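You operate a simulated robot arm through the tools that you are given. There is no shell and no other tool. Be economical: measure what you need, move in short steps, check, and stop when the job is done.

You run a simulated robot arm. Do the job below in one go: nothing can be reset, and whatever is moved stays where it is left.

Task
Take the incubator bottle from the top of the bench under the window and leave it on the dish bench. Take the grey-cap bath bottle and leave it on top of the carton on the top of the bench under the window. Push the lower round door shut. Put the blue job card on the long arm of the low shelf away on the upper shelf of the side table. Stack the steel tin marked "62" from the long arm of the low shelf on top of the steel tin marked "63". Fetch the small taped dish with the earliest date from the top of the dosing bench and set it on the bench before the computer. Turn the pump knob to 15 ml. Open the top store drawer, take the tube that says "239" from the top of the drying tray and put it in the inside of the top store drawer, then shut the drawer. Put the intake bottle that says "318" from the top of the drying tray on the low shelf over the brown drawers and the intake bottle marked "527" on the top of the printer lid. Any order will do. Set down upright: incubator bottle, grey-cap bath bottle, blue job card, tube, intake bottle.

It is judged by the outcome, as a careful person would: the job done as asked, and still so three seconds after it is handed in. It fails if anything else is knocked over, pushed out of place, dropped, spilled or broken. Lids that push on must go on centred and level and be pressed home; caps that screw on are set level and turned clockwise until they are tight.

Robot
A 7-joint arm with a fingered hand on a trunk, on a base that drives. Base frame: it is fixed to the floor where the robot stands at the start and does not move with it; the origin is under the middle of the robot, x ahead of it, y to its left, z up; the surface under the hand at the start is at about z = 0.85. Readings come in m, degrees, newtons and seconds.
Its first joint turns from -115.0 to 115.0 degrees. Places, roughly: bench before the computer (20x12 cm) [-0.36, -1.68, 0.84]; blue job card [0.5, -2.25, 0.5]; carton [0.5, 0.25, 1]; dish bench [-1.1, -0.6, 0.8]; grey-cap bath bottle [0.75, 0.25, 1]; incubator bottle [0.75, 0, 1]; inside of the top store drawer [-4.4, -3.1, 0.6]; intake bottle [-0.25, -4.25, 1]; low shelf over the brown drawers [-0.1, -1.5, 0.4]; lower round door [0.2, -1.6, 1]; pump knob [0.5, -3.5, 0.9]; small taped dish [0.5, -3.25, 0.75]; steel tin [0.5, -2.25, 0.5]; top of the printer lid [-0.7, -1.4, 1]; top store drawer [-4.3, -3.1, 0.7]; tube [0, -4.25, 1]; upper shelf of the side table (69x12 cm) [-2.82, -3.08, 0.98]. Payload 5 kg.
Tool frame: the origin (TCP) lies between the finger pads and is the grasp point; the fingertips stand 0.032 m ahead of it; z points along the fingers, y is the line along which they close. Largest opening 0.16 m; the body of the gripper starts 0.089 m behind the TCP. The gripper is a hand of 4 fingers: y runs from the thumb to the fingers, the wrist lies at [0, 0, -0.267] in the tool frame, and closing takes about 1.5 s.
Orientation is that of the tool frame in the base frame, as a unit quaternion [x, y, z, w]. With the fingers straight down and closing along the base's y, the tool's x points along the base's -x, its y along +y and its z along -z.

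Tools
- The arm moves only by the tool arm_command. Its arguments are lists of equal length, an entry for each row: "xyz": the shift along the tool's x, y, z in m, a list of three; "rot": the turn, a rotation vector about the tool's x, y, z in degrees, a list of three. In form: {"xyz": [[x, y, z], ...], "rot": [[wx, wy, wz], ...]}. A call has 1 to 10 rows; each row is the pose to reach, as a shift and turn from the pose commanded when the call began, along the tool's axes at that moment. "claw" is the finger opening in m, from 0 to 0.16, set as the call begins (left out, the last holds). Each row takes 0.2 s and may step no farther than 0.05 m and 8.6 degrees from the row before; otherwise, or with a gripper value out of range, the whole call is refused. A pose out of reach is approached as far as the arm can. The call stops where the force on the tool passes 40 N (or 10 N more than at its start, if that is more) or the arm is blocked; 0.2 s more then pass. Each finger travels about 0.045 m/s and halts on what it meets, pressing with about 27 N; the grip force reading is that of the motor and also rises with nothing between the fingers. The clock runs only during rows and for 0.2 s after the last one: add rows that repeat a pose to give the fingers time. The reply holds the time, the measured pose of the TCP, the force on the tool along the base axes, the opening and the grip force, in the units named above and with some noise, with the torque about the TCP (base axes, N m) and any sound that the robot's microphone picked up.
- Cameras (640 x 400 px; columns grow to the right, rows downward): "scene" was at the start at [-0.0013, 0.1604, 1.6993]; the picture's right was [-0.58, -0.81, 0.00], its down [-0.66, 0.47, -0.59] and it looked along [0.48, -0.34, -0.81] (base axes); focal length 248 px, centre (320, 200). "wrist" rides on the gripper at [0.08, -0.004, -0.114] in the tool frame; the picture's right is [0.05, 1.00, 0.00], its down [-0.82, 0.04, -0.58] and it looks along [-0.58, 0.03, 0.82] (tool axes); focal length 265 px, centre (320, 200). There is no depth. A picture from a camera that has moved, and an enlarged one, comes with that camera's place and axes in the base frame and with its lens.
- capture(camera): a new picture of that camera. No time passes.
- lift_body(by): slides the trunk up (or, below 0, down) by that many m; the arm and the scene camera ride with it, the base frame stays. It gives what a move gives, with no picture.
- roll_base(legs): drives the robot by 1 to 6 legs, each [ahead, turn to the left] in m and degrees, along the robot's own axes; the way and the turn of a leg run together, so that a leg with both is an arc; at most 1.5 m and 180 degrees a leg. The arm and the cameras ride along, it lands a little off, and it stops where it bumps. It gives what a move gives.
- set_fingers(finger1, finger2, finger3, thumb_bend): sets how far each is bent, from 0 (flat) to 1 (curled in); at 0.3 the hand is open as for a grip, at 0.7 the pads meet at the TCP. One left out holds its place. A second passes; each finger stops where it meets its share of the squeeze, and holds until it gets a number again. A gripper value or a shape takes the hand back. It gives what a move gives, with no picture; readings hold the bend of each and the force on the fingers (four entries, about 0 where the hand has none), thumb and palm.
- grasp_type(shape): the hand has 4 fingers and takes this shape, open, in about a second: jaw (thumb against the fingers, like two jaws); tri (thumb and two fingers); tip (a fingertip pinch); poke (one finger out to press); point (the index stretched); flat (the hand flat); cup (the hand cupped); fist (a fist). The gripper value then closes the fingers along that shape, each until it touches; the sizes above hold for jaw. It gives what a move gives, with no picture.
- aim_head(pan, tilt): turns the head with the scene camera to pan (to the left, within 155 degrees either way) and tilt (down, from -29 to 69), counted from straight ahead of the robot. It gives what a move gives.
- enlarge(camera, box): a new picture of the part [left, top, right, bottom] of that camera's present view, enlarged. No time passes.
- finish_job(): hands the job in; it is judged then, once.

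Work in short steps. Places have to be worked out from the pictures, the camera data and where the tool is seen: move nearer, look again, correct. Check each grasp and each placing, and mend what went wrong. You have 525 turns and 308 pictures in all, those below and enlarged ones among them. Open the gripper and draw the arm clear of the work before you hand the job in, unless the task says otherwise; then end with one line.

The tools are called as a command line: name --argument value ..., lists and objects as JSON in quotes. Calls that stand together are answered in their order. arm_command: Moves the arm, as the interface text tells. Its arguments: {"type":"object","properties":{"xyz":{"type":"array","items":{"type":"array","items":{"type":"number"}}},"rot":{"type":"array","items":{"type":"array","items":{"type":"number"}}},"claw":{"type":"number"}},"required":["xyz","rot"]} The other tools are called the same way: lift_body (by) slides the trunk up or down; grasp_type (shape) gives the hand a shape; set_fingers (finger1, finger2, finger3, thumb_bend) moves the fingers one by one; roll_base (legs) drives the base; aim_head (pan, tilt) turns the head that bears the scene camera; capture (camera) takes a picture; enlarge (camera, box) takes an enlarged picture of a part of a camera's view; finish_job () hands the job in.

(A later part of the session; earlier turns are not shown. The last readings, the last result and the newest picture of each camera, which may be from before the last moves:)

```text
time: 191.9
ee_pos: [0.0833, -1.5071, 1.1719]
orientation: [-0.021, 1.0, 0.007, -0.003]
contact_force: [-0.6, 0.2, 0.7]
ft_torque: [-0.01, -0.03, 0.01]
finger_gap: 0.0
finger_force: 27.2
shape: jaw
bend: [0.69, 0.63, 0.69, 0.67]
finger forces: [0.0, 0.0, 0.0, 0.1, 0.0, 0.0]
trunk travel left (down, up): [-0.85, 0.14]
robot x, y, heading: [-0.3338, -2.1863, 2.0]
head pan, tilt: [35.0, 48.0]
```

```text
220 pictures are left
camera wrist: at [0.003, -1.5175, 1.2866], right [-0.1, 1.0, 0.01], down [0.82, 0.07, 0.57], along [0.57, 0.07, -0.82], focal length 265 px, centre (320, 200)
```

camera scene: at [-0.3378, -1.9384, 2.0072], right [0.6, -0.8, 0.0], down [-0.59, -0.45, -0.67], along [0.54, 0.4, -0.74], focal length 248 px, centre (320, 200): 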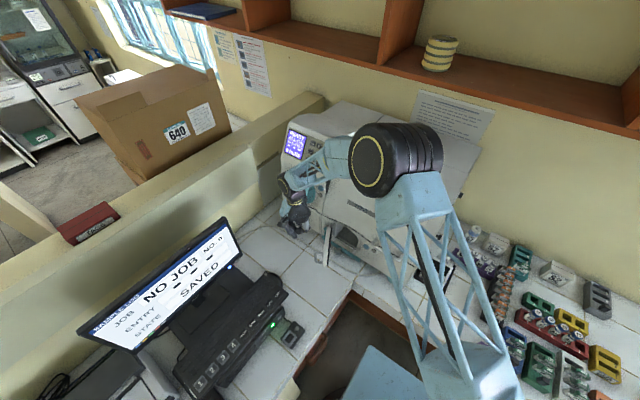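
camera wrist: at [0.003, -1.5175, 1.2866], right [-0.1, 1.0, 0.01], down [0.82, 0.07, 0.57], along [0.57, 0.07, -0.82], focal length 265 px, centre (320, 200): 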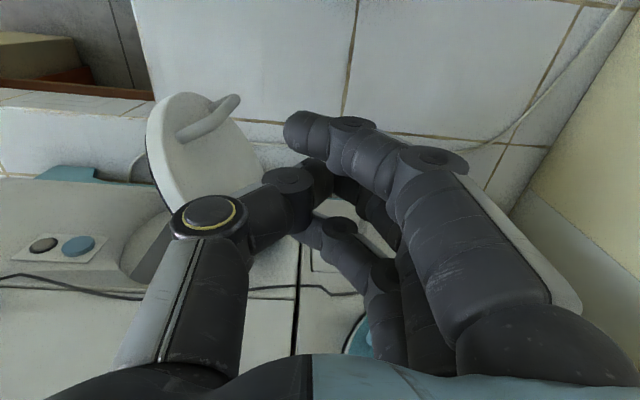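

I see the door disc with its small handle on the outer face, left of the hand. Lower beside it to z ≈0.98.

arm_command --xyz '[[-0.02, 0, 0.04], [-0.03, 0, 0.08], [-0.04, 0, 0.12], [-0.04, 0, 0.16], [-0.04, 0, 0.19]]' --rot '[[0, 0, 0], [0, 0, 0], [0, 0, 0], [0, 0, 0], [0, 0, 0]]'

capture --camera "wrist"

enlarge --camera "scene" --box '[230, 120, 400, 280]'

```text
time: 193.1
ee_pos: [0.1223, -1.5029, 0.9807]
orientation: [-0.021, 1.0, 0.007, -0.002]
contact_force: [0.6, -0.5, 0.0]
ft_torque: [-0.06, 0.01, 0.0]
finger_gap: 0.0
finger_force: 27.1
shape: jaw
bend: [0.69, 0.63, 0.69, 0.67]
finger forces: [0.0, 0.0, 0.0, 0.1, 0.0, 0.1]
trunk travel left (down, up): [-0.85, 0.14]
robot x, y, heading: [-0.3347, -2.1882, 1.8]
head pan, tilt: [35.0, 48.0]
```

```text
219 pictures are left
camera wrist: at [0.0426, -1.5126, 1.0953], right [-0.09, 1.0, 0.01], down [0.82, 0.07, 0.57], along [0.57, 0.07, -0.82], focal length 265 px, centre (320, 200)
```

wrist: 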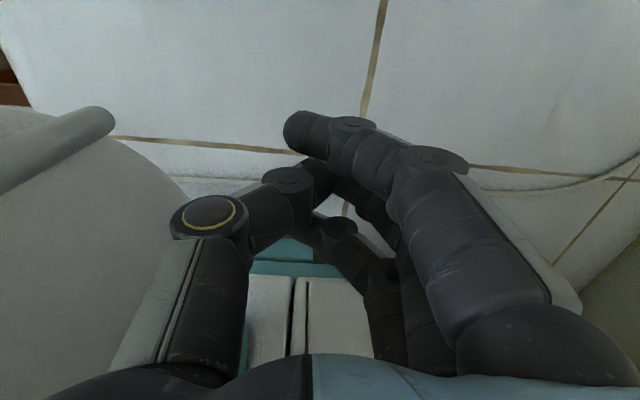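

```text
2.50 times, centred on (315, 200) of scene
camera zoom: at [-0.337, -1.938, 2.0071], right [0.6, -0.8, 0.0], down [-0.59, -0.45, -0.67], along [0.53, 0.4, -0.74], focal length 620 px, centre (332, 200)
```

zoom: 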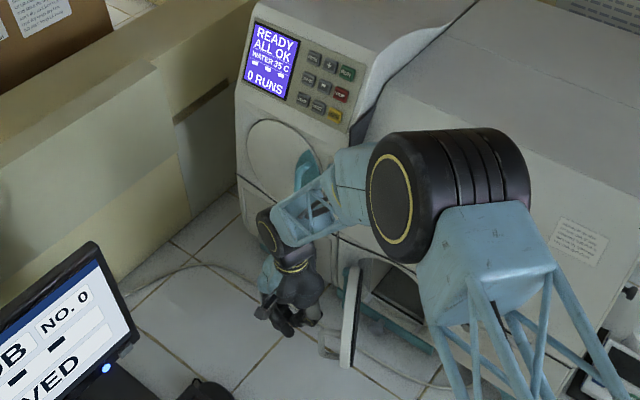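

Now sweep the door: first toward −y, curving toward +x round the hinge.

arm_command --xyz '[[0, -0.03, 0], [-0.005, -0.06, 0], [-0.015, -0.085, 0], [-0.03, -0.11, 0], [-0.05, -0.125, 0], [-0.07, -0.135, 0]]' --rot '[[0, 0, 0], [0, 0, 0], [0, 0, 0], [0, 0, 0], [0, 0, 0], [0, 0, 0]]'

capture --camera "wrist"

enlarge --camera "scene" --box '[230, 120, 400, 280]'

```text
time: 194.5
ee_pos: [0.1914, -1.6312, 0.9766]
orientation: [-0.025, 1.0, 0.006, -0.005]
contact_force: [-43.6, 6.0, 2.1]
ft_torque: [-0.63, -5.83, 0.23]
finger_gap: 0.0003
finger_force: 27.3
shape: jaw
bend: [0.69, 0.63, 0.69, 0.67]
finger forces: [0.0, 0.0, 0.0, 0.1, 0.0, 43.4]
trunk travel left (down, up): [-0.85, 0.14]
robot x, y, heading: [-0.3303, -2.1905, 2.1]
head pan, tilt: [35.0, 48.0]
```

```text
217 pictures are left
camera wrist: at [0.1116, -1.641, 1.0912], right [-0.1, 0.99, 0.01], down [0.82, 0.08, 0.57], along [0.57, 0.07, -0.82], focal length 265 px, centre (320, 200)
```

wrist: 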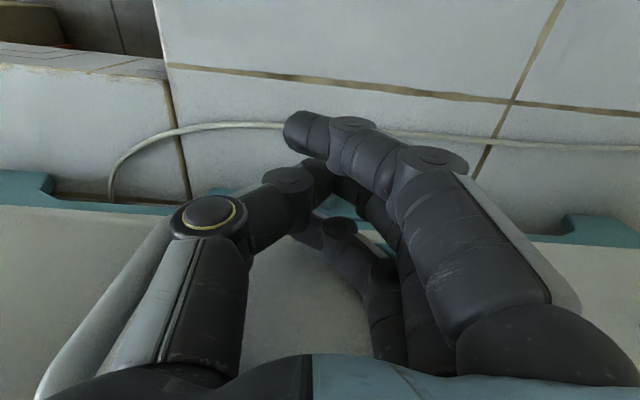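

```text
2.50 times, centred on (315, 200) of scene
camera zoom: at [-0.3455, -1.937, 2.0069], right [0.6, -0.8, 0.0], down [-0.59, -0.45, -0.67], along [0.54, 0.4, -0.74], focal length 620 px, centre (332, 200)
```

zoom: 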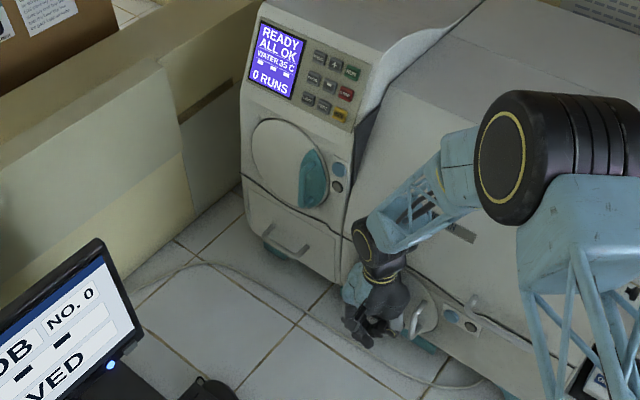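

The door appears nearly shut (palm pressed on its handle with 43 N). Back off toward −x and look.

arm_command --xyz '[[0.03, 0, 0], [0.07, 0, 0], [0.11, 0, 0], [0.15, 0.0, -0.02]]' --rot '[[0, 0, 0], [0, 0, 0], [0, 0, 0], [0, 0, 0]]'

enlarge --camera "scene" --box '[260, 120, 400, 260]'

capture --camera "wrist"

```text
time: 195.5
ee_pos: [0.0513, -1.6429, 0.9982]
orientation: [-0.021, 1.0, 0.006, -0.003]
contact_force: [-0.7, 0.3, 0.3]
ft_torque: [0.01, -0.04, 0.02]
finger_gap: 0.0001
finger_force: 27.7
shape: jaw
bend: [0.69, 0.63, 0.69, 0.67]
finger forces: [0.1, 0.0, 0.0, 0.1, 0.0, 0.1]
trunk travel left (down, up): [-0.85, 0.14]
robot x, y, heading: [-0.3363, -2.1854, 1.7]
head pan, tilt: [35.0, 48.0]
```

```text
2.86 times, centred on (330, 190) of scene
camera zoom: at [-0.3402, -1.9388, 2.0072], right [0.6, -0.8, 0.0], down [-0.59, -0.45, -0.67], along [0.54, 0.4, -0.74], focal length 708 px, centre (291, 229)
```

zoom: 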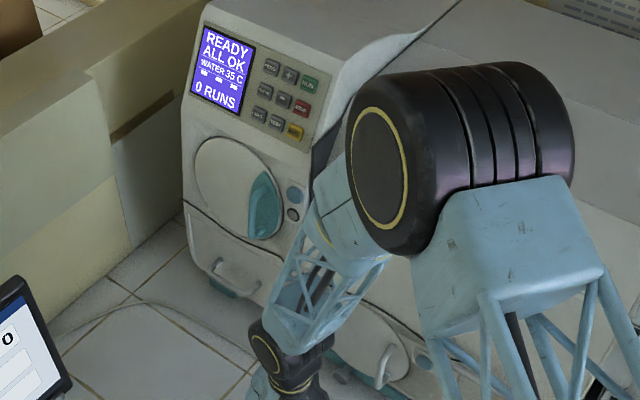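

```text
214 pictures are left
camera wrist: at [-0.0307, -1.6519, 1.1133], right [-0.09, 1.0, 0.01], down [0.82, 0.07, 0.57], along [0.57, 0.07, -0.82], focal length 265 px, centre (320, 200)
```

wrist: 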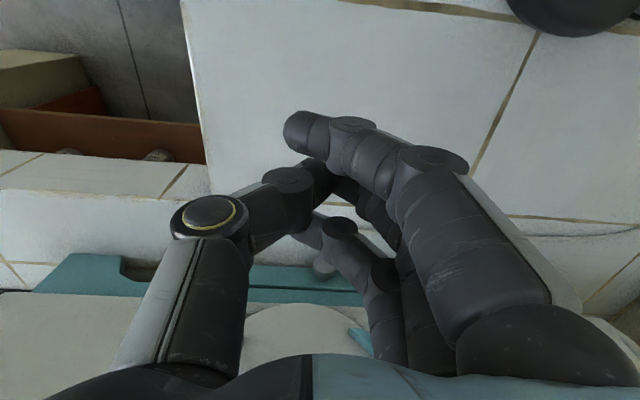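

Raise the hand and swing it out of the way so I can see the door.

arm_command --xyz '[[0.02, 0, -0.045], [0.04, 0, -0.09], [0.04, -0.0, -0.135], [0.04, -0.04, -0.17], [0.04, -0.08, -0.18], [0.04, -0.12, -0.18], [0.04, -0.16, -0.18], [0.04, -0.2, -0.18], [0.04, -0.24, -0.18], [0.04, -0.28, -0.18]]' --rot '[[0, 0, 0], [0, 0, 0], [0, 0, 0], [0, 0, 0], [0, 0, 0], [0, 0, 0], [0, 0, 0], [0, 0, 0], [0, 0, 0], [0, 0, 0]]' --claw 0.08

enlarge --camera "scene" --box '[260, 110, 400, 250]'

```text
refused: row 4 steps farther than a row can; nothing moved
```

```text
2.86 times, centred on (330, 180) of scene
camera zoom: at [-0.3402, -1.9388, 2.0072], right [0.6, -0.8, 0.0], down [-0.59, -0.45, -0.67], along [0.54, 0.4, -0.74], focal length 708 px, centre (291, 257)
```

zoom: 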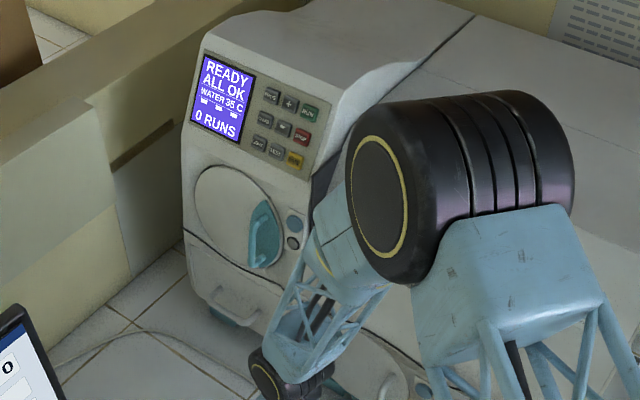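

arm_command --xyz '[[0.02, 0, -0.04], [0.04, 0, -0.08], [0.04, 0, -0.12], [0.04, -0.03, -0.15], [0.04, -0.07, -0.17], [0.04, -0.11, -0.18], [0.04, -0.15, -0.18], [0.04, -0.19, -0.18], [0.04, -0.23, -0.18], [0.04, -0.27, -0.18]]' --rot '[[0, 0, 0], [0, 0, 0], [0, 0, 0], [0, 0, 0], [0, 0, 0], [0, 0, 0], [0, 0, 0], [0, 0, 0], [0, 0, 0], [0, 0, 0]]' --claw 0.08

enlarge --camera "scene" --box '[260, 130, 400, 270]'

```text
time: 197.7
ee_pos: [0.0231, -1.9177, 1.1733]
orientation: [-0.022, 1.0, 0.008, -0.004]
contact_force: [-0.5, -0.5, 1.3]
ft_torque: [0.02, 0.02, 0.01]
finger_gap: 0.0801
finger_force: 0.0
shape: jaw
bend: [0.72, 0.72, 0.72, 0.7]
finger forces: [0.0, 0.0, 0.0, 0.1, 0.0, 0.0]
trunk travel left (down, up): [-0.85, 0.14]
robot x, y, heading: [-0.3338, -2.1861, 1.8]
head pan, tilt: [35.0, 48.0]
```

```text
2.86 times, centred on (330, 200) of scene
camera zoom: at [-0.3375, -1.941, 2.0075], right [0.6, -0.8, 0.0], down [-0.59, -0.45, -0.67], along [0.54, 0.4, -0.74], focal length 708 px, centre (291, 200)
```

zoom: 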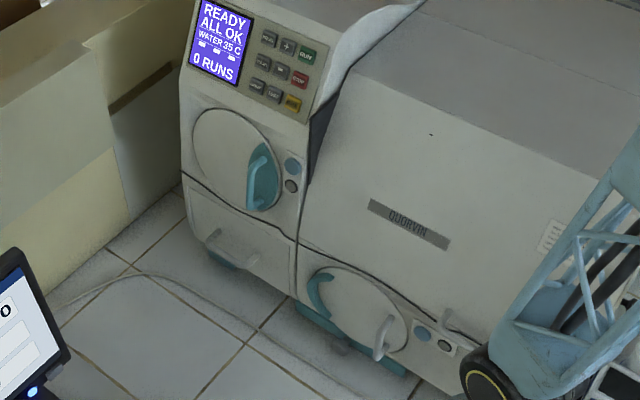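

The lower round door is shut flush. Next, look at the low shelf: back up and lower the trunk to see beneath the benches.

roll_base --legs '[[-0.5, 0]]'

lift_body --by -0.3

aim_head --pan 0 --tilt 35

capture --camera "scene"

```text
time: 200.6
ee_pos: [-0.4709, -1.9324, 1.1746]
orientation: [-0.024, 1.0, 0.006, -0.004]
contact_force: [-0.4, 0.2, -0.1]
ft_torque: [0.0, -0.05, 0.0]
finger_gap: 0.0799
finger_force: 0.0
shape: jaw
bend: [0.72, 0.72, 0.72, 0.7]
finger forces: [0.1, 0.0, 0.0, 0.0, 0.0, 0.0]
trunk travel left (down, up): [-0.85, 0.14]
robot x, y, heading: [-0.83, -2.2041, 1.9]
head pan, tilt: [35.0, 48.0]
```

```text
time: 203.6
ee_pos: [-0.4692, -1.9325, 0.8735]
orientation: [-0.023, 1.0, 0.007, -0.004]
contact_force: [-1.0, 0.8, -0.1]
ft_torque: [-0.01, -0.02, 0.01]
finger_gap: 0.0802
finger_force: 0.0
shape: jaw
bend: [0.72, 0.72, 0.72, 0.7]
finger forces: [0.0, 0.0, 0.1, 0.0, 0.1, 0.0]
trunk travel left (down, up): [-0.55, 0.44]
robot x, y, heading: [-0.8246, -2.2056, 2.1]
head pan, tilt: [35.0, 48.0]
```

```text
time: 204.7
ee_pos: [-0.4698, -1.9329, 0.8736]
orientation: [-0.022, 1.0, 0.007, -0.004]
contact_force: [-0.3, -0.1, -0.5]
ft_torque: [0.0, -0.03, 0.01]
finger_gap: 0.0799
finger_force: 0.1
shape: jaw
bend: [0.72, 0.72, 0.72, 0.7]
finger forces: [0.0, 0.0, 0.0, 0.0, 0.0, 0.1]
trunk travel left (down, up): [-0.55, 0.44]
robot x, y, heading: [-0.8265, -2.2078, 1.8]
head pan, tilt: [0.0, 35.0]
```

```text
211 pictures are left
camera scene: at [-0.806, -2.0002, 1.7262], right [0.04, -1.0, 0.0], down [-0.57, -0.02, -0.82], along [0.82, 0.03, -0.57], focal length 248 px, centre (320, 200)
```

scene: 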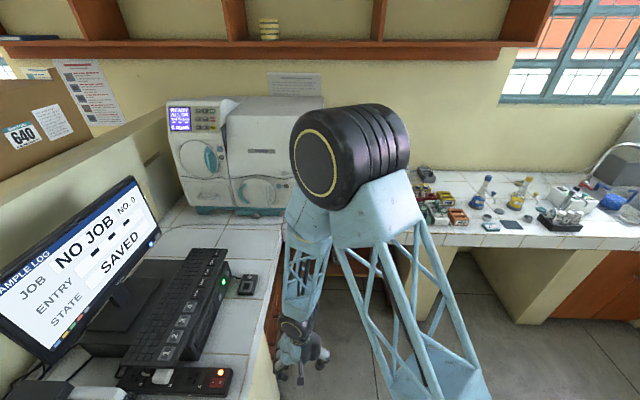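

The arm blocks the view; use the wrist camera instead, with the hand tilted to look under the bench.

arm_command --xyz '[[-0.02, -0.04, 0], [-0.04, -0.08, 0], [-0.06, -0.12, 0], [-0.08, -0.16, 0], [-0.1, -0.2, 0], [-0.12, -0.24, 0], [-0.14, -0.27, 0]]' --rot '[[0, -6, 0], [0, -12, 0], [0, -18, 0], [0, -24, 0], [0, -30, 0], [0, -36, 0], [0, -42, 0]]'

capture --camera "wrist"

```text
time: 206.2
ee_pos: [-0.2615, -2.1981, 0.8453]
orientation: [-0.019, 0.935, 0.015, 0.355]
contact_force: [0.9, 0.3, 0.8]
ft_torque: [0.01, 0.05, 0.0]
finger_gap: 0.0798
finger_force: 0.0
shape: jaw
bend: [0.72, 0.72, 0.72, 0.7]
finger forces: [0.0, 0.1, 0.1, 0.1, 0.0, 0.0]
out of reach, approached as far as the arm can: row 2, 3, 4, 5, 6, 7
trunk travel left (down, up): [-0.55, 0.44]
robot x, y, heading: [-0.8243, -2.2022, 1.8]
head pan, tilt: [0.0, 35.0]
```

```text
210 pictures are left
camera wrist: at [-0.3979, -2.2102, 0.8778], right [-0.08, 1.0, -0.02], down [0.22, 0.04, 0.97], along [0.97, 0.08, -0.23], focal length 265 px, centre (320, 200)
```

wrist: 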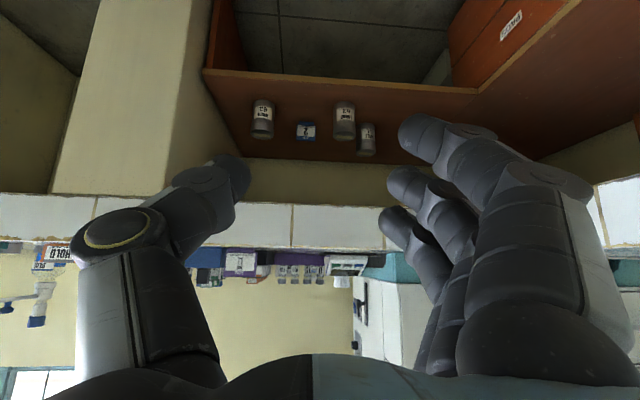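

enlarge --camera "wrist" --box '[200, 60, 420, 180]'

enlarge --camera "wrist" --box '[420, 0, 640, 180]'

```text
2.91 times, centred on (310, 120) of wrist
camera zoom: at [-0.3979, -2.2102, 0.8778], right [-0.08, 1.0, -0.02], down [0.22, 0.04, 0.97], along [0.97, 0.08, -0.23], focal length 772 px, centre (349, 433)
```

zoom: 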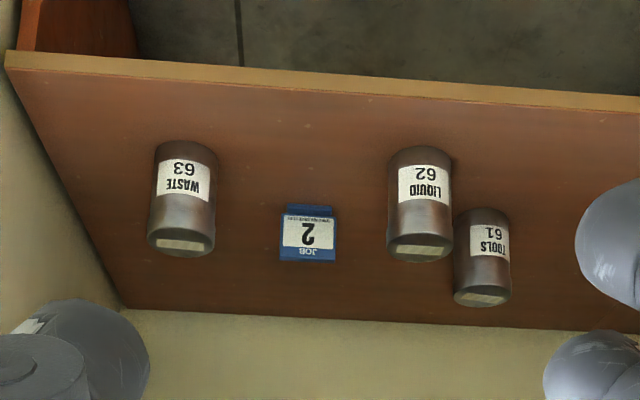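

```text
2.22 times, centred on (530, 90) of wrist
camera zoom: at [-0.3979, -2.2102, 0.8778], right [-0.08, 1.0, -0.02], down [0.22, 0.04, 0.97], along [0.97, 0.08, -0.23], focal length 590 px, centre (-147, 444)
```

zoom: 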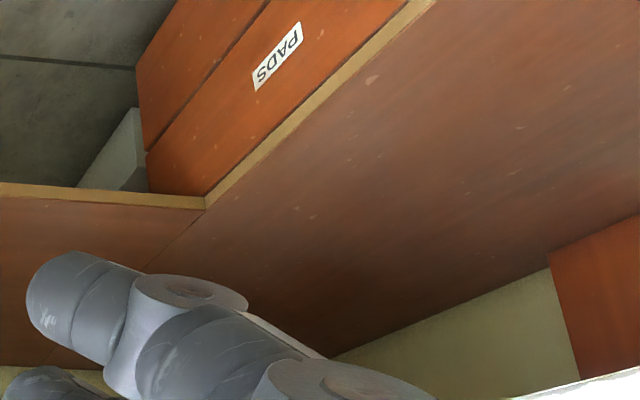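

I can identify the tins 63, 62, 61 and the blue job card ("JOB 2") between 63 and 62 on the long arm (shelf at z ≈0.44, bench underside ≈0.77). I lower the trunk and drive in so that the hand reaches under the bench with a slanted approach.

lift_body --by -0.25

roll_base --legs '[[0.25, 0]]'

capture --camera "wrist"

capture --camera "scene"

```text
time: 208.8
ee_pos: [-0.2627, -2.1985, 0.5957]
orientation: [-0.019, 0.935, 0.015, 0.353]
contact_force: [0.1, -0.4, -0.6]
ft_torque: [-0.02, 0.01, 0.01]
finger_gap: 0.0798
finger_force: 0.1
shape: jaw
bend: [0.72, 0.72, 0.72, 0.7]
finger forces: [0.1, 0.1, 0.1, 0.0, 0.0, 0.1]
trunk travel left (down, up): [-0.3, 0.69]
robot x, y, heading: [-0.8263, -2.2056, 2.1]
head pan, tilt: [0.0, 35.0]
```

```text
time: 210.6
ee_pos: [-0.014, -2.1861, 0.5953]
orientation: [-0.021, 0.935, 0.015, 0.354]
contact_force: [-0.5, 0.6, 0.0]
ft_torque: [0.0, -0.04, -0.01]
finger_gap: 0.08
finger_force: 0.0
shape: jaw
bend: [0.72, 0.72, 0.72, 0.7]
finger forces: [0.1, 0.0, 0.1, 0.0, 0.1, 0.1]
trunk travel left (down, up): [-0.3, 0.69]
robot x, y, heading: [-0.5741, -2.1944, 2.2]
head pan, tilt: [0.0, 35.0]
```

```text
207 pictures are left
camera wrist: at [-0.1502, -2.1981, 0.6279], right [-0.09, 1.0, -0.02], down [0.23, 0.04, 0.97], along [0.97, 0.08, -0.23], focal length 265 px, centre (320, 200)
```

wrist: 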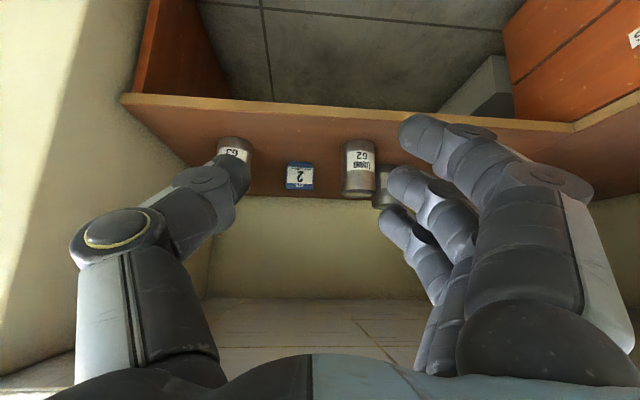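

```text
206 pictures are left
camera scene: at [-0.5588, -1.991, 1.4763], right [0.04, -1.0, 0.0], down [-0.57, -0.02, -0.82], along [0.82, 0.03, -0.57], focal length 248 px, centre (320, 200)
```

scene: 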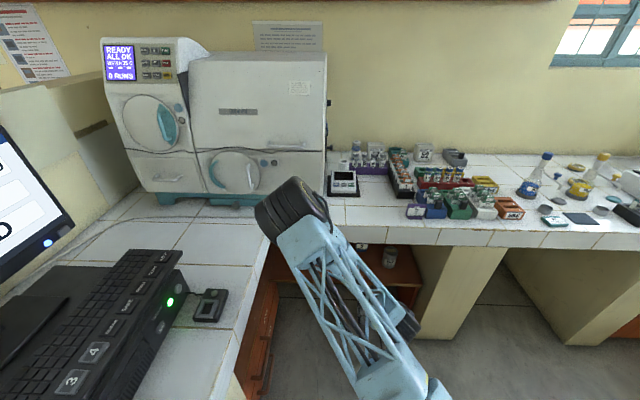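

Triangulating, the shelf top is at z ≈0.355; tin 62 is near [0.44, −2.06], tin 63 near [0.445, −2.345], the card near [0.55, −2.196], tin 61 near [0.555, −1.955]. I move in toward tin 62 with the hand slanted.

arm_command --xyz '[[-0.02, 0.018, 0.033], [-0.042, 0.035, 0.066], [-0.063, 0.053, 0.099], [-0.084, 0.07, 0.132], [-0.105, 0.088, 0.165], [-0.126, 0.105, 0.198], [-0.148, 0.123, 0.231]]' --rot '[[0, -2.6, 0], [0, -5.2, 0], [0, -7.8, 0], [0, -10.4, 0], [0, -13, 0], [0, -15.6, 0], [0, -18, 0]]' --claw 0.12

capture --camera "wrist"

capture --camera "scene"

```text
time: 212.2
ee_pos: [0.2415, -2.05, 0.5192]
orientation: [-0.018, 0.868, 0.019, 0.496]
contact_force: [-0.3, -0.7, 0.0]
ft_torque: [0.01, 0.02, 0.05]
finger_gap: 0.1198
finger_force: 0.1
shape: jaw
bend: [0.63, 0.63, 0.63, 0.6]
finger forces: [0.1, 0.0, 0.1, 0.0, 0.1, 0.1]
trunk travel left (down, up): [-0.3, 0.69]
robot x, y, heading: [-0.5781, -2.1936, 2.1]
head pan, tilt: [0.0, 35.0]
```

```text
205 pictures are left
camera wrist: at [0.1023, -2.0621, 0.5086], right [-0.08, 1.0, -0.03], down [-0.09, 0.02, 1.0], along [0.99, 0.08, 0.08], focal length 265 px, centre (320, 200)
```

wrist: 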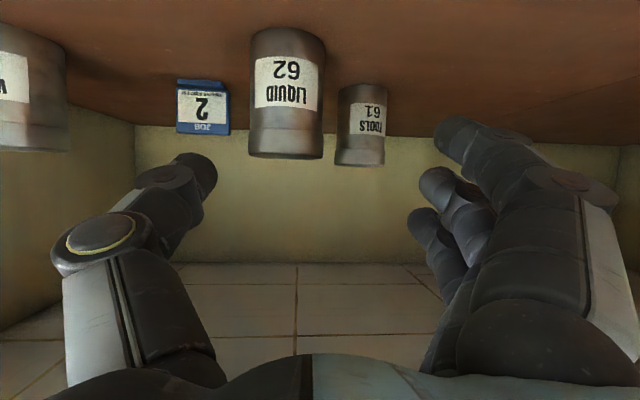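

```text
204 pictures are left
camera scene: at [-0.5589, -1.9911, 1.4763], right [0.04, -1.0, 0.0], down [-0.57, -0.02, -0.82], along [0.82, 0.03, -0.57], focal length 248 px, centre (320, 200)
```

scene: 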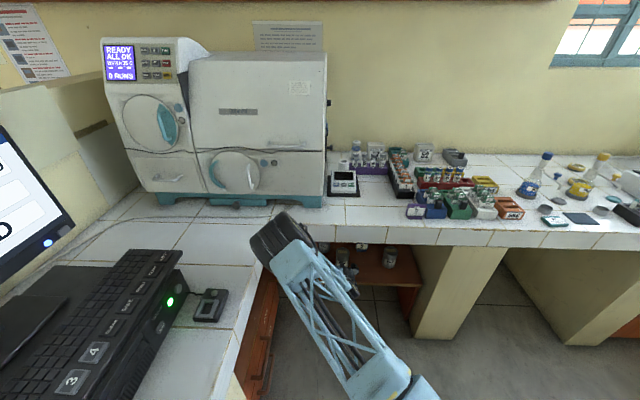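

Tin 62's centre is about [0.43, −2.08]. Advance most of the way, straddling it.

arm_command --xyz '[[-0.005, -0.025, 0.035], [-0.008, -0.036, 0.075], [-0.011, -0.038, 0.115], [-0.014, -0.04, 0.15]]' --rot '[[0, 0, 0], [0, 0, 0], [0, 0, 0], [0, 0, 0]]'

capture --camera "wrist"

```text
time: 213.2
ee_pos: [0.3845, -2.0815, 0.458]
orientation: [-0.018, 0.868, 0.019, 0.496]
contact_force: [0.6, 0.1, -0.2]
ft_torque: [0.0, 0.03, 0.02]
finger_gap: 0.1193
finger_force: 0.1
shape: jaw
bend: [0.63, 0.63, 0.63, 0.6]
finger forces: [0.1, 0.0, 0.0, 0.0, 0.0, 0.0]
trunk travel left (down, up): [-0.3, 0.69]
robot x, y, heading: [-0.578, -2.1933, 2.0]
head pan, tilt: [0.0, 35.0]
```

```text
203 pictures are left
camera wrist: at [0.2451, -2.0932, 0.4469], right [-0.08, 1.0, -0.03], down [-0.09, 0.02, 1.0], along [0.99, 0.08, 0.08], focal length 265 px, centre (320, 200)
```

wrist: 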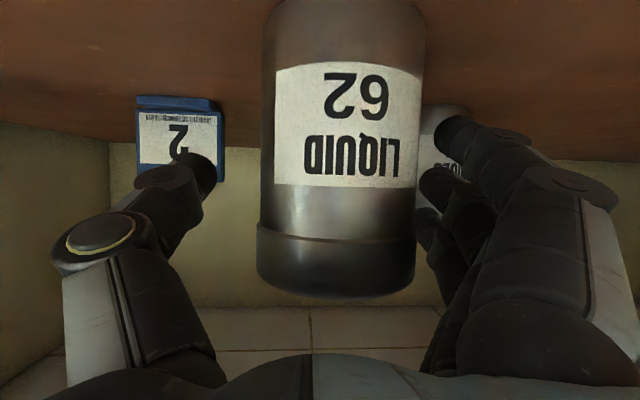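

Tin is slightly right of centre; shift +y 12 mm and advance to its axis, then close.

arm_command --xyz '[[0.002, 0.012, 0.015], [0.004, 0.013, 0.035], [0.004, 0.013, 0.05]]' --rot '[[0, 0, 0], [0, 0, 0], [0, 0, 0]]'

arm_command --xyz '[[0, 0, 0], [0, 0, 0], [0, 0, 0], [0, 0, 0], [0, 0, 0], [0, 0, 0], [0, 0, 0]]' --rot '[[0, 0, 0], [0, 0, 0], [0, 0, 0], [0, 0, 0], [0, 0, 0], [0, 0, 0], [0, 0, 0]]' --claw 0.04

capture --camera "wrist"

```text
time: 214.0
ee_pos: [0.4248, -2.0658, 0.4313]
orientation: [-0.017, 0.867, 0.019, 0.497]
contact_force: [-2.5, -2.3, 11.6]
ft_torque: [0.8, -0.02, 0.21]
finger_gap: 0.1195
finger_force: 0.1
shape: jaw
bend: [0.64, 0.63, 0.63, 0.6]
finger forces: [11.4, 0.0, 1.1, 0.1, 0.0, 0.0]
trunk travel left (down, up): [-0.3, 0.69]
robot x, y, heading: [-0.5768, -2.1927, 2.3]
head pan, tilt: [0.0, 35.0]
```

```text
time: 215.6
ee_pos: [0.424, -2.0663, 0.4322]
orientation: [-0.019, 0.867, 0.02, 0.498]
contact_force: [0.7, 8.5, 31.6]
ft_torque: [2.25, -0.4, 0.02]
finger_gap: 0.0479
finger_force: 0.2
shape: jaw
bend: [0.71, 0.73, 0.73, 0.7]
finger forces: [31.6, 0.0, 0.1, 0.0, 0.7, 0.0]
trunk travel left (down, up): [-0.3, 0.69]
robot x, y, heading: [-0.5793, -2.198, 2.2]
head pan, tilt: [0.0, 35.0]
```

```text
202 pictures are left
camera wrist: at [0.2842, -2.0771, 0.4215], right [-0.08, 1.0, -0.03], down [-0.09, 0.02, 1.0], along [0.99, 0.08, 0.09], focal length 265 px, centre (320, 200)
```

wrist: 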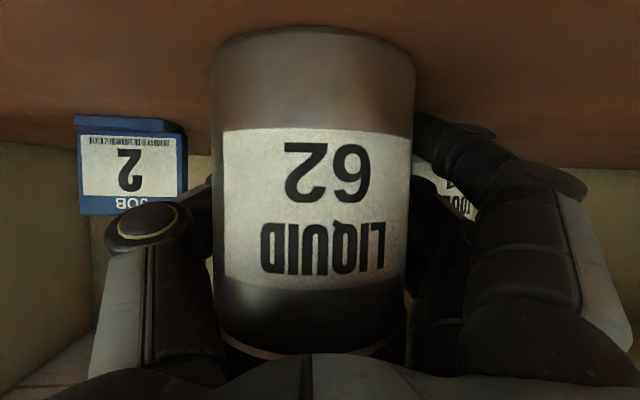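

The lowest finger presses on the shelf; open slightly, rise 22 mm, and close again.

arm_command --xyz '[[-0.01, 0, -0.006], [-0.019, 0, -0.011], [-0.019, 0, -0.011], [-0.019, 0, -0.011]]' --rot '[[0, 0, 0], [0, 0, 0], [0, 0, 0], [0, 0, 0]]' --claw 0.09

arm_command --xyz '[[0, 0, 0], [0, 0, 0], [0, 0, 0], [0, 0, 0], [0, 0, 0], [0, 0, 0], [0, 0, 0], [0, 0, 0]]' --rot '[[0, 0, 0], [0, 0, 0], [0, 0, 0], [0, 0, 0], [0, 0, 0], [0, 0, 0], [0, 0, 0], [0, 0, 0]]' --claw 0.02

capture --camera "wrist"

```text
time: 216.6
ee_pos: [0.4217, -2.0654, 0.4499]
orientation: [-0.019, 0.868, 0.019, 0.495]
contact_force: [0.8, -1.2, -0.6]
ft_torque: [0.01, 0.01, 0.02]
finger_gap: 0.0887
finger_force: 0.1
shape: jaw
bend: [0.72, 0.72, 0.72, 0.7]
finger forces: [0.0, 0.0, 0.0, 0.0, 0.0, 0.0]
trunk travel left (down, up): [-0.3, 0.69]
robot x, y, heading: [-0.5808, -2.1917, 2.3]
head pan, tilt: [0.0, 35.0]
```

```text
time: 218.4
ee_pos: [0.4213, -2.066, 0.4503]
orientation: [-0.018, 0.868, 0.018, 0.496]
contact_force: [1.3, -0.6, 0.3]
ft_torque: [0.01, -0.02, 0.07]
finger_gap: 0.021
finger_force: 0.0
shape: jaw
bend: [0.72, 0.72, 0.72, 0.7]
finger forces: [0.1, 0.0, 0.0, 0.1, 1.1, 0.1]
trunk travel left (down, up): [-0.3, 0.69]
robot x, y, heading: [-0.5773, -2.1927, 2.0]
head pan, tilt: [0.0, 35.0]
```

```text
201 pictures are left
camera wrist: at [0.2823, -2.0771, 0.4391], right [-0.08, 1.0, -0.03], down [-0.09, 0.02, 1.0], along [0.99, 0.08, 0.08], focal length 265 px, centre (320, 200)
```

wrist: 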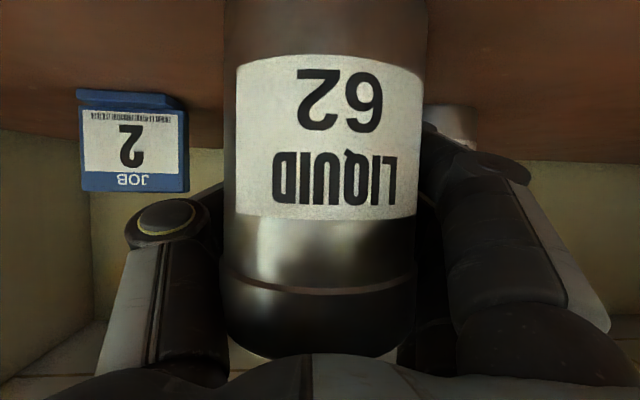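

No firm contact yet; close fully.

arm_command --xyz '[[0, 0, 0], [0, 0, 0], [0, 0, 0], [0, 0, 0], [0, 0, 0]]' --rot '[[0, 0, 0], [0, 0, 0], [0, 0, 0], [0, 0, 0], [0, 0, 0]]' --claw 0.0

capture --camera "wrist"

```text
time: 219.6
ee_pos: [0.422, -2.0642, 0.4506]
orientation: [-0.019, 0.868, 0.02, 0.495]
contact_force: [0.6, -0.5, 0.0]
ft_torque: [0.03, -0.15, 0.01]
finger_gap: 0.0095
finger_force: 26.5
shape: jaw
bend: [0.72, 0.72, 0.69, 0.75]
finger forces: [7.4, 14.6, 6.3, 0.0, 28.0, 0.0]
trunk travel left (down, up): [-0.3, 0.69]
robot x, y, heading: [-0.5775, -2.1954, 2.4]
head pan, tilt: [0.0, 35.0]
```

```text
200 pictures are left
camera wrist: at [0.2823, -2.077, 0.4391], right [-0.08, 1.0, -0.03], down [-0.09, 0.02, 1.0], along [0.99, 0.08, 0.08], focal length 265 px, centre (320, 200)
```

wrist: 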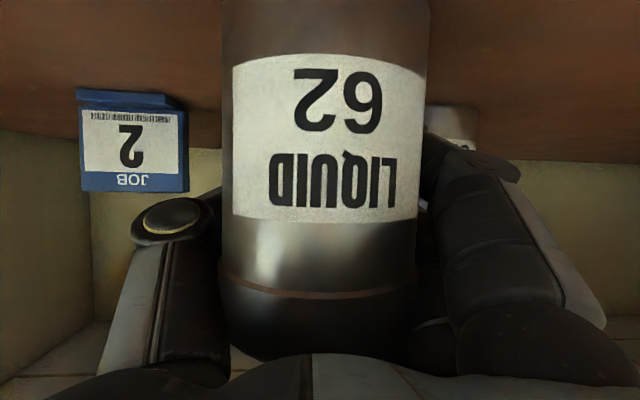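

All fingers press. Test-lift 3 cm.

arm_command --xyz '[[-0.009, 0, -0.005], [-0.017, 0, -0.01], [-0.026, 0, -0.015]]' --rot '[[0, 0, 0], [0, 0, 0], [0, 0, 0]]'

capture --camera "wrist"

```text
time: 220.4
ee_pos: [0.4226, -2.0655, 0.4806]
orientation: [-0.019, 0.868, 0.019, 0.495]
contact_force: [-0.2, -0.1, -3.5]
ft_torque: [0.04, -0.14, 0.01]
finger_gap: 0.0095
finger_force: 26.9
shape: jaw
bend: [0.72, 0.72, 0.69, 0.75]
finger forces: [7.3, 14.8, 6.0, 0.0, 27.0, 0.0]
trunk travel left (down, up): [-0.3, 0.69]
robot x, y, heading: [-0.5779, -2.1942, 2.1]
head pan, tilt: [0.0, 35.0]
```

```text
199 pictures are left
camera wrist: at [0.2835, -2.0769, 0.4692], right [-0.08, 1.0, -0.03], down [-0.08, 0.02, 1.0], along [0.99, 0.08, 0.08], focal length 265 px, centre (320, 200)
```

wrist: 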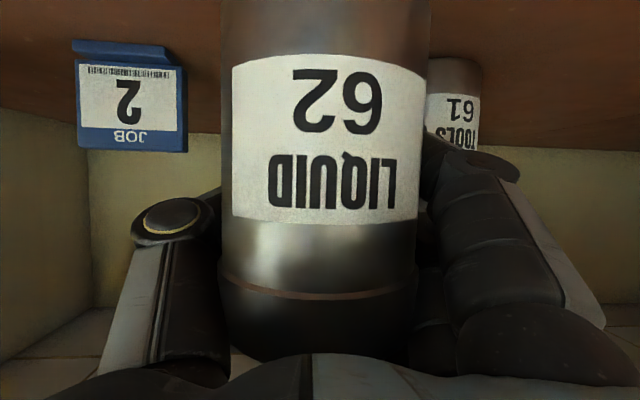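

Tin 62 lifts cleanly (≈3.5 N). I raise further by 6 cm, and watch for the bench underside (z ≈0.77) above the wrist.

arm_command --xyz '[[-0.017, 0, -0.01], [-0.034, 0, -0.02], [-0.052, 0, -0.03]]' --rot '[[0, 0, 0], [0, 0, 0], [0, 0, 0]]'

capture --camera "wrist"

aim_head --pan -20 --tilt 50

capture --camera "scene"

```text
time: 221.4
ee_pos: [0.4002, -2.0691, 0.5163]
orientation: [-0.02, 0.876, 0.017, 0.481]
contact_force: [0.5, 0.0, -2.2]
ft_torque: [0.03, -0.12, 0.01]
finger_gap: 0.0095
finger_force: 27.1
shape: jaw
bend: [0.72, 0.72, 0.69, 0.75]
finger forces: [7.3, 15.1, 6.1, 0.0, 27.0, 0.1]
trunk travel left (down, up): [-0.3, 0.69]
robot x, y, heading: [-0.58, -2.1989, 2.2]
head pan, tilt: [0.0, 35.0]
stopped in row 3: the arm was blocked; the commanded pose is now the measured one
```

```text
198 pictures are left
camera wrist: at [0.2606, -2.08, 0.5105], right [-0.08, 1.0, -0.03], down [-0.05, 0.03, 1.0], along [1.0, 0.08, 0.05], focal length 265 px, centre (320, 200)
```

wrist: 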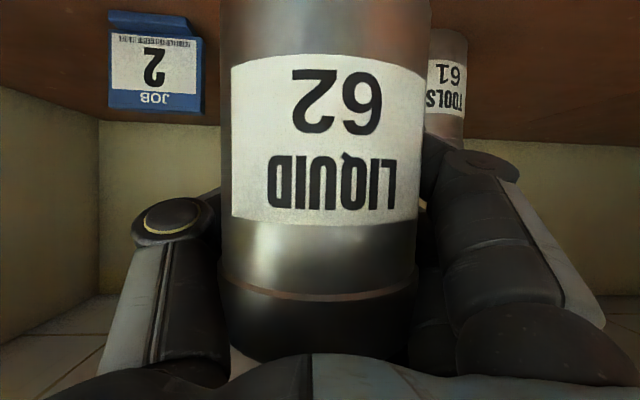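

```text
time: 222.3
ee_pos: [0.4019, -2.0681, 0.518]
orientation: [-0.019, 0.876, 0.016, 0.482]
contact_force: [-0.2, 0.2, -2.5]
ft_torque: [-0.01, -0.11, 0.02]
finger_gap: 0.0093
finger_force: 27.7
shape: jaw
bend: [0.72, 0.72, 0.69, 0.75]
finger forces: [7.2, 15.0, 6.2, 0.1, 27.0, 0.0]
trunk travel left (down, up): [-0.3, 0.69]
robot x, y, heading: [-0.5783, -2.1929, 2.2]
head pan, tilt: [-20.0, 50.0]
```

```text
197 pictures are left
camera scene: at [-0.5787, -2.0182, 1.4547], right [-0.3, -0.95, 0.0], down [-0.73, 0.23, -0.64], along [0.61, -0.19, -0.76], focal length 248 px, centre (320, 200)
```

scene: 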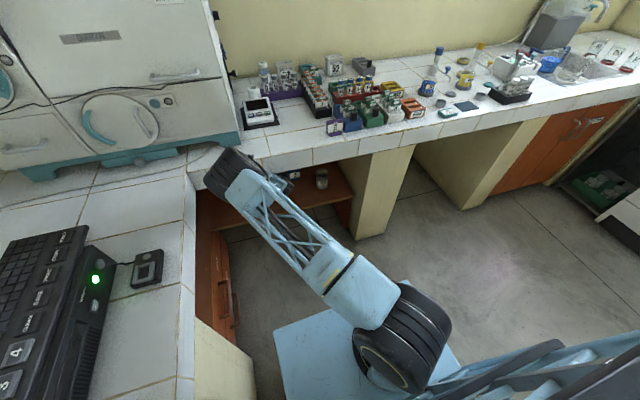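

The elbow is pushing on the bench's front edge. I back the robot 12 cm so the arm straightens, then raise with the trunk.

roll_base --legs '[[-0.12, 0]]'

lift_body --by 0.075

arm_command --xyz '[[0, -0.03, 0], [0, -0.07, 0], [0, -0.11, 0], [0, -0.15, 0], [0, -0.19, 0], [0, -0.23, 0], [0, -0.265, 0]]' --rot '[[0, -1, 0], [0, -1.8, 0], [0, -1.8, 0], [0, -1.8, 0], [0, -1.8, 0], [0, -1.8, 0], [0, -1.8, 0]]'

capture --camera "wrist"

capture --camera "scene"

```text
time: 223.5
ee_pos: [0.2867, -2.0719, 0.5154]
orientation: [-0.019, 0.876, 0.016, 0.482]
contact_force: [0.9, 0.4, -1.7]
ft_torque: [0.0, -0.16, -0.01]
finger_gap: 0.0093
finger_force: 26.8
shape: jaw
bend: [0.72, 0.72, 0.69, 0.75]
finger forces: [7.2, 15.1, 6.2, 0.1, 26.9, 0.0]
trunk travel left (down, up): [-0.3, 0.69]
robot x, y, heading: [-0.6941, -2.2029, 2.5]
head pan, tilt: [-20.0, 50.0]
```

```text
time: 224.6
ee_pos: [0.2858, -2.0713, 0.5905]
orientation: [-0.02, 0.876, 0.017, 0.482]
contact_force: [0.5, -0.4, -2.2]
ft_torque: [0.04, -0.12, 0.01]
finger_gap: 0.0093
finger_force: 27.0
shape: jaw
bend: [0.72, 0.72, 0.69, 0.75]
finger forces: [7.2, 15.1, 6.1, 0.0, 26.9, 0.0]
trunk travel left (down, up): [-0.375, 0.615]
robot x, y, heading: [-0.6988, -2.1968, 2.4]
head pan, tilt: [-20.0, 50.0]
```

```text
time: 226.2
ee_pos: [0.3014, -2.3389, 0.588]
orientation: [-0.02, 0.868, 0.018, 0.495]
contact_force: [0.3, 1.1, -2.6]
ft_torque: [-0.02, -0.1, -0.03]
finger_gap: 0.009
finger_force: 27.2
shape: jaw
bend: [0.72, 0.72, 0.69, 0.75]
finger forces: [7.3, 15.0, 6.1, 0.1, 26.8, 0.0]
trunk travel left (down, up): [-0.375, 0.615]
robot x, y, heading: [-0.6945, -2.199, 2.4]
head pan, tilt: [-20.0, 50.0]
```

```text
196 pictures are left
camera wrist: at [0.1621, -2.3502, 0.5783], right [-0.08, 1.0, -0.03], down [-0.08, 0.03, 1.0], along [0.99, 0.08, 0.08], focal length 265 px, centre (320, 200)
```

wrist: 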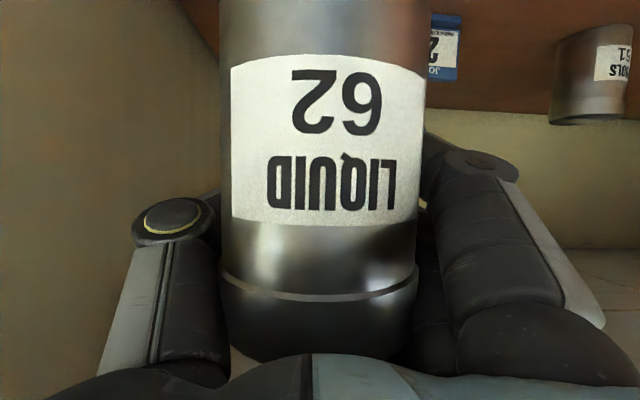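

```text
195 pictures are left
camera scene: at [-0.6922, -2.0231, 1.5295], right [-0.3, -0.95, 0.0], down [-0.73, 0.23, -0.64], along [0.61, -0.19, -0.77], focal length 248 px, centre (320, 200)
```

scene: 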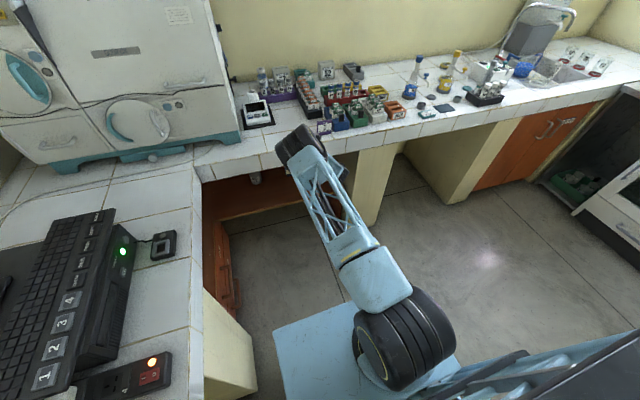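

Tin 62 hides tin 63; I shift sideways to see tin 63 from here and measure it precisely.

arm_command --xyz '[[0, 0.04, 0], [0, 0.08, 0], [0, 0.12, 0], [0, 0.15, 0]]' --rot '[[0, 0, 0], [0, 0, 0], [0, 0, 0], [0, 0, 0]]'

capture --camera "wrist"

```text
time: 227.2
ee_pos: [0.2904, -2.186, 0.5891]
orientation: [-0.019, 0.869, 0.017, 0.495]
contact_force: [0.2, 0.2, -3.0]
ft_torque: [0.03, -0.07, 0.05]
finger_gap: 0.009
finger_force: 27.4
shape: jaw
bend: [0.72, 0.72, 0.69, 0.75]
finger forces: [7.0, 15.0, 6.1, 0.0, 27.0, 0.1]
trunk travel left (down, up): [-0.375, 0.615]
robot x, y, heading: [-0.6994, -2.1994, 2.5]
head pan, tilt: [-20.0, 50.0]
```

```text
194 pictures are left
camera wrist: at [0.1514, -2.1974, 0.5789], right [-0.08, 1.0, -0.03], down [-0.08, 0.03, 1.0], along [0.99, 0.08, 0.08], focal length 265 px, centre (320, 200)
```

wrist: 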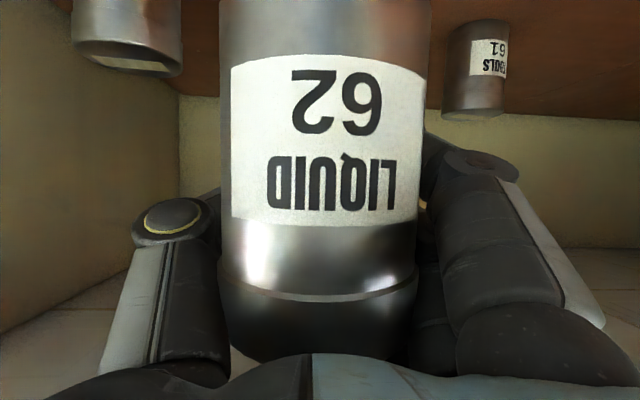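

From this view: tin radius 38 mm, tin 63 centre ≈ [0.399, −2.344], lid z ≈0.479; tin 62's axis lies 37 mm behind the TCP, its base ~7 cm below TCP (≈0.519 now). I move in line, slightly lower, then forward above tin 63.

arm_command --xyz '[[0.004, -0.04, 0], [0.008, -0.08, 0], [0.012, -0.12, 0], [0.0148, -0.15, 0], [-0.004, -0.153, 0.031], [-0.022, -0.157, 0.063], [-0.04, -0.16, 0.094], [-0.059, -0.163, 0.1256]]' --rot '[[0, 0, 0], [0, 0, 0], [0, 0, 0], [0, 0, 0], [0, 0, 0], [0, 0, 0], [0, 0, 0], [0, 0, 0]]'

capture --camera "wrist"

capture --camera "scene"

```text
time: 229.0
ee_pos: [0.3922, -2.3512, 0.5447]
orientation: [-0.008, 0.879, 0.018, 0.476]
contact_force: [-30.7, 13.0, 91.0]
ft_torque: [0.23, 3.17, -0.36]
finger_gap: 0.0097
finger_force: 27.2
shape: jaw
bend: [0.73, 0.72, 0.69, 0.74]
finger forces: [5.7, 30.3, 57.1, 0.0, 69.5, 1.4]
trunk travel left (down, up): [-0.375, 0.615]
robot x, y, heading: [-0.7051, -2.2017, 2.2]
head pan, tilt: [-20.0, 50.0]
stopped in row 8: the force on the tool passed its limit at 48 N (the readings are from after the stop); the commanded pose is now the measured one
```

```text
193 pictures are left
camera wrist: at [0.2525, -2.3604, 0.5394], right [-0.06, 1.0, -0.02], down [-0.04, 0.02, 1.0], along [1.0, 0.06, 0.04], focal length 265 px, centre (320, 200)
```

wrist: 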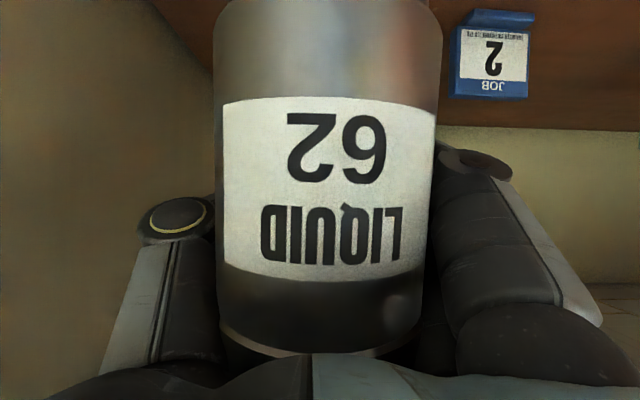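

```text
192 pictures are left
camera scene: at [-0.7247, -2.0213, 1.5332], right [-0.3, -0.95, 0.0], down [-0.72, 0.23, -0.66], along [0.63, -0.2, -0.75], focal length 248 px, centre (320, 200)
```

scene: 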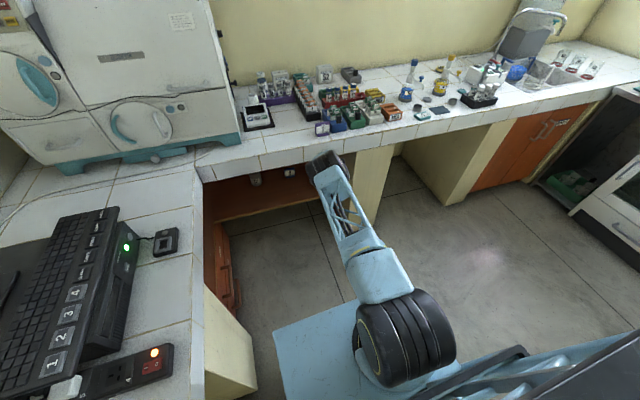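

The elbow hit the bench edge and tin 62 pressed down. Back off up and toward −x at once.

arm_command --xyz '[[-0.009, 0, -0.012], [-0.012, 0, -0.03], [-0.002, 0, -0.055]]' --rot '[[0, -0.5, 0], [0, -1, 0], [0, -1.5, 0]]'

capture --camera "wrist"

```text
time: 229.8
ee_pos: [0.3542, -2.3549, 0.561]
orientation: [-0.008, 0.876, 0.017, 0.481]
contact_force: [0.1, 0.0, -2.7]
ft_torque: [0.01, -0.13, -0.01]
finger_gap: 0.0091
finger_force: 26.9
shape: jaw
bend: [0.73, 0.72, 0.69, 0.74]
finger forces: [4.5, 29.7, 29.4, 0.0, 62.3, 2.4]
trunk travel left (down, up): [-0.375, 0.615]
robot x, y, heading: [-0.7051, -2.2009, 2.4]
head pan, tilt: [-20.0, 50.0]
```

```text
191 pictures are left
camera wrist: at [0.2145, -2.3629, 0.5547], right [-0.06, 1.0, -0.02], down [-0.05, 0.02, 1.0], along [1.0, 0.06, 0.05], focal length 265 px, centre (320, 200)
```

wrist: 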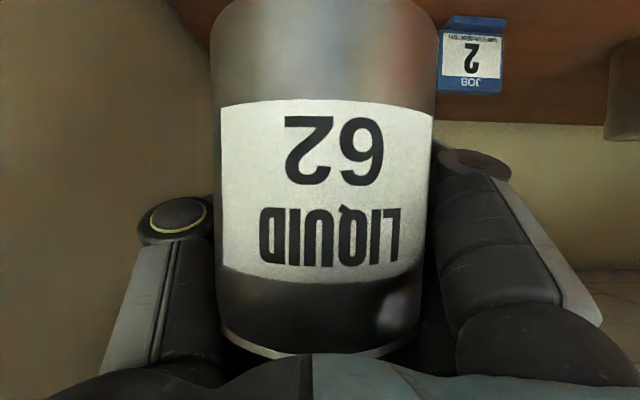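

Tin 62 slid up ~1.5 cm in the hand and tilted a little. I pull back and look at tin 63.

arm_command --xyz '[[0, 0.02, -0.035], [0, 0.05, -0.05], [0.01, 0.09, -0.055], [0.01, 0.13, -0.055], [0.01, 0.17, -0.055]]' --rot '[[0, 0, 0], [0, 0, 0], [0, 0, 0], [0, 0, 0], [0, 0, 0]]'

capture --camera "wrist"

```text
time: 231.0
ee_pos: [0.2949, -2.1871, 0.5833]
orientation: [-0.008, 0.877, 0.017, 0.481]
contact_force: [-0.1, -1.2, -2.9]
ft_torque: [0.02, -0.1, 0.03]
finger_gap: 0.0095
finger_force: 26.6
shape: jaw
bend: [0.73, 0.72, 0.69, 0.74]
finger forces: [4.3, 29.5, 28.8, 0.0, 61.9, 2.1]
trunk travel left (down, up): [-0.375, 0.615]
robot x, y, heading: [-0.7009, -2.2026, 2.1]
head pan, tilt: [-20.0, 50.0]
```

```text
190 pictures are left
camera wrist: at [0.1551, -2.1958, 0.5771], right [-0.06, 1.0, -0.02], down [-0.05, 0.02, 1.0], along [1.0, 0.06, 0.05], focal length 265 px, centre (320, 200)
```

wrist: 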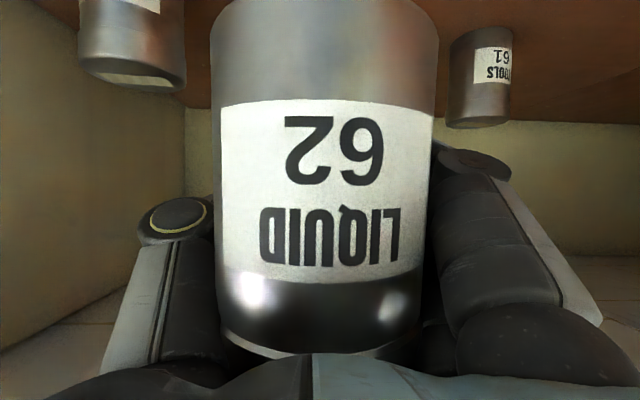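

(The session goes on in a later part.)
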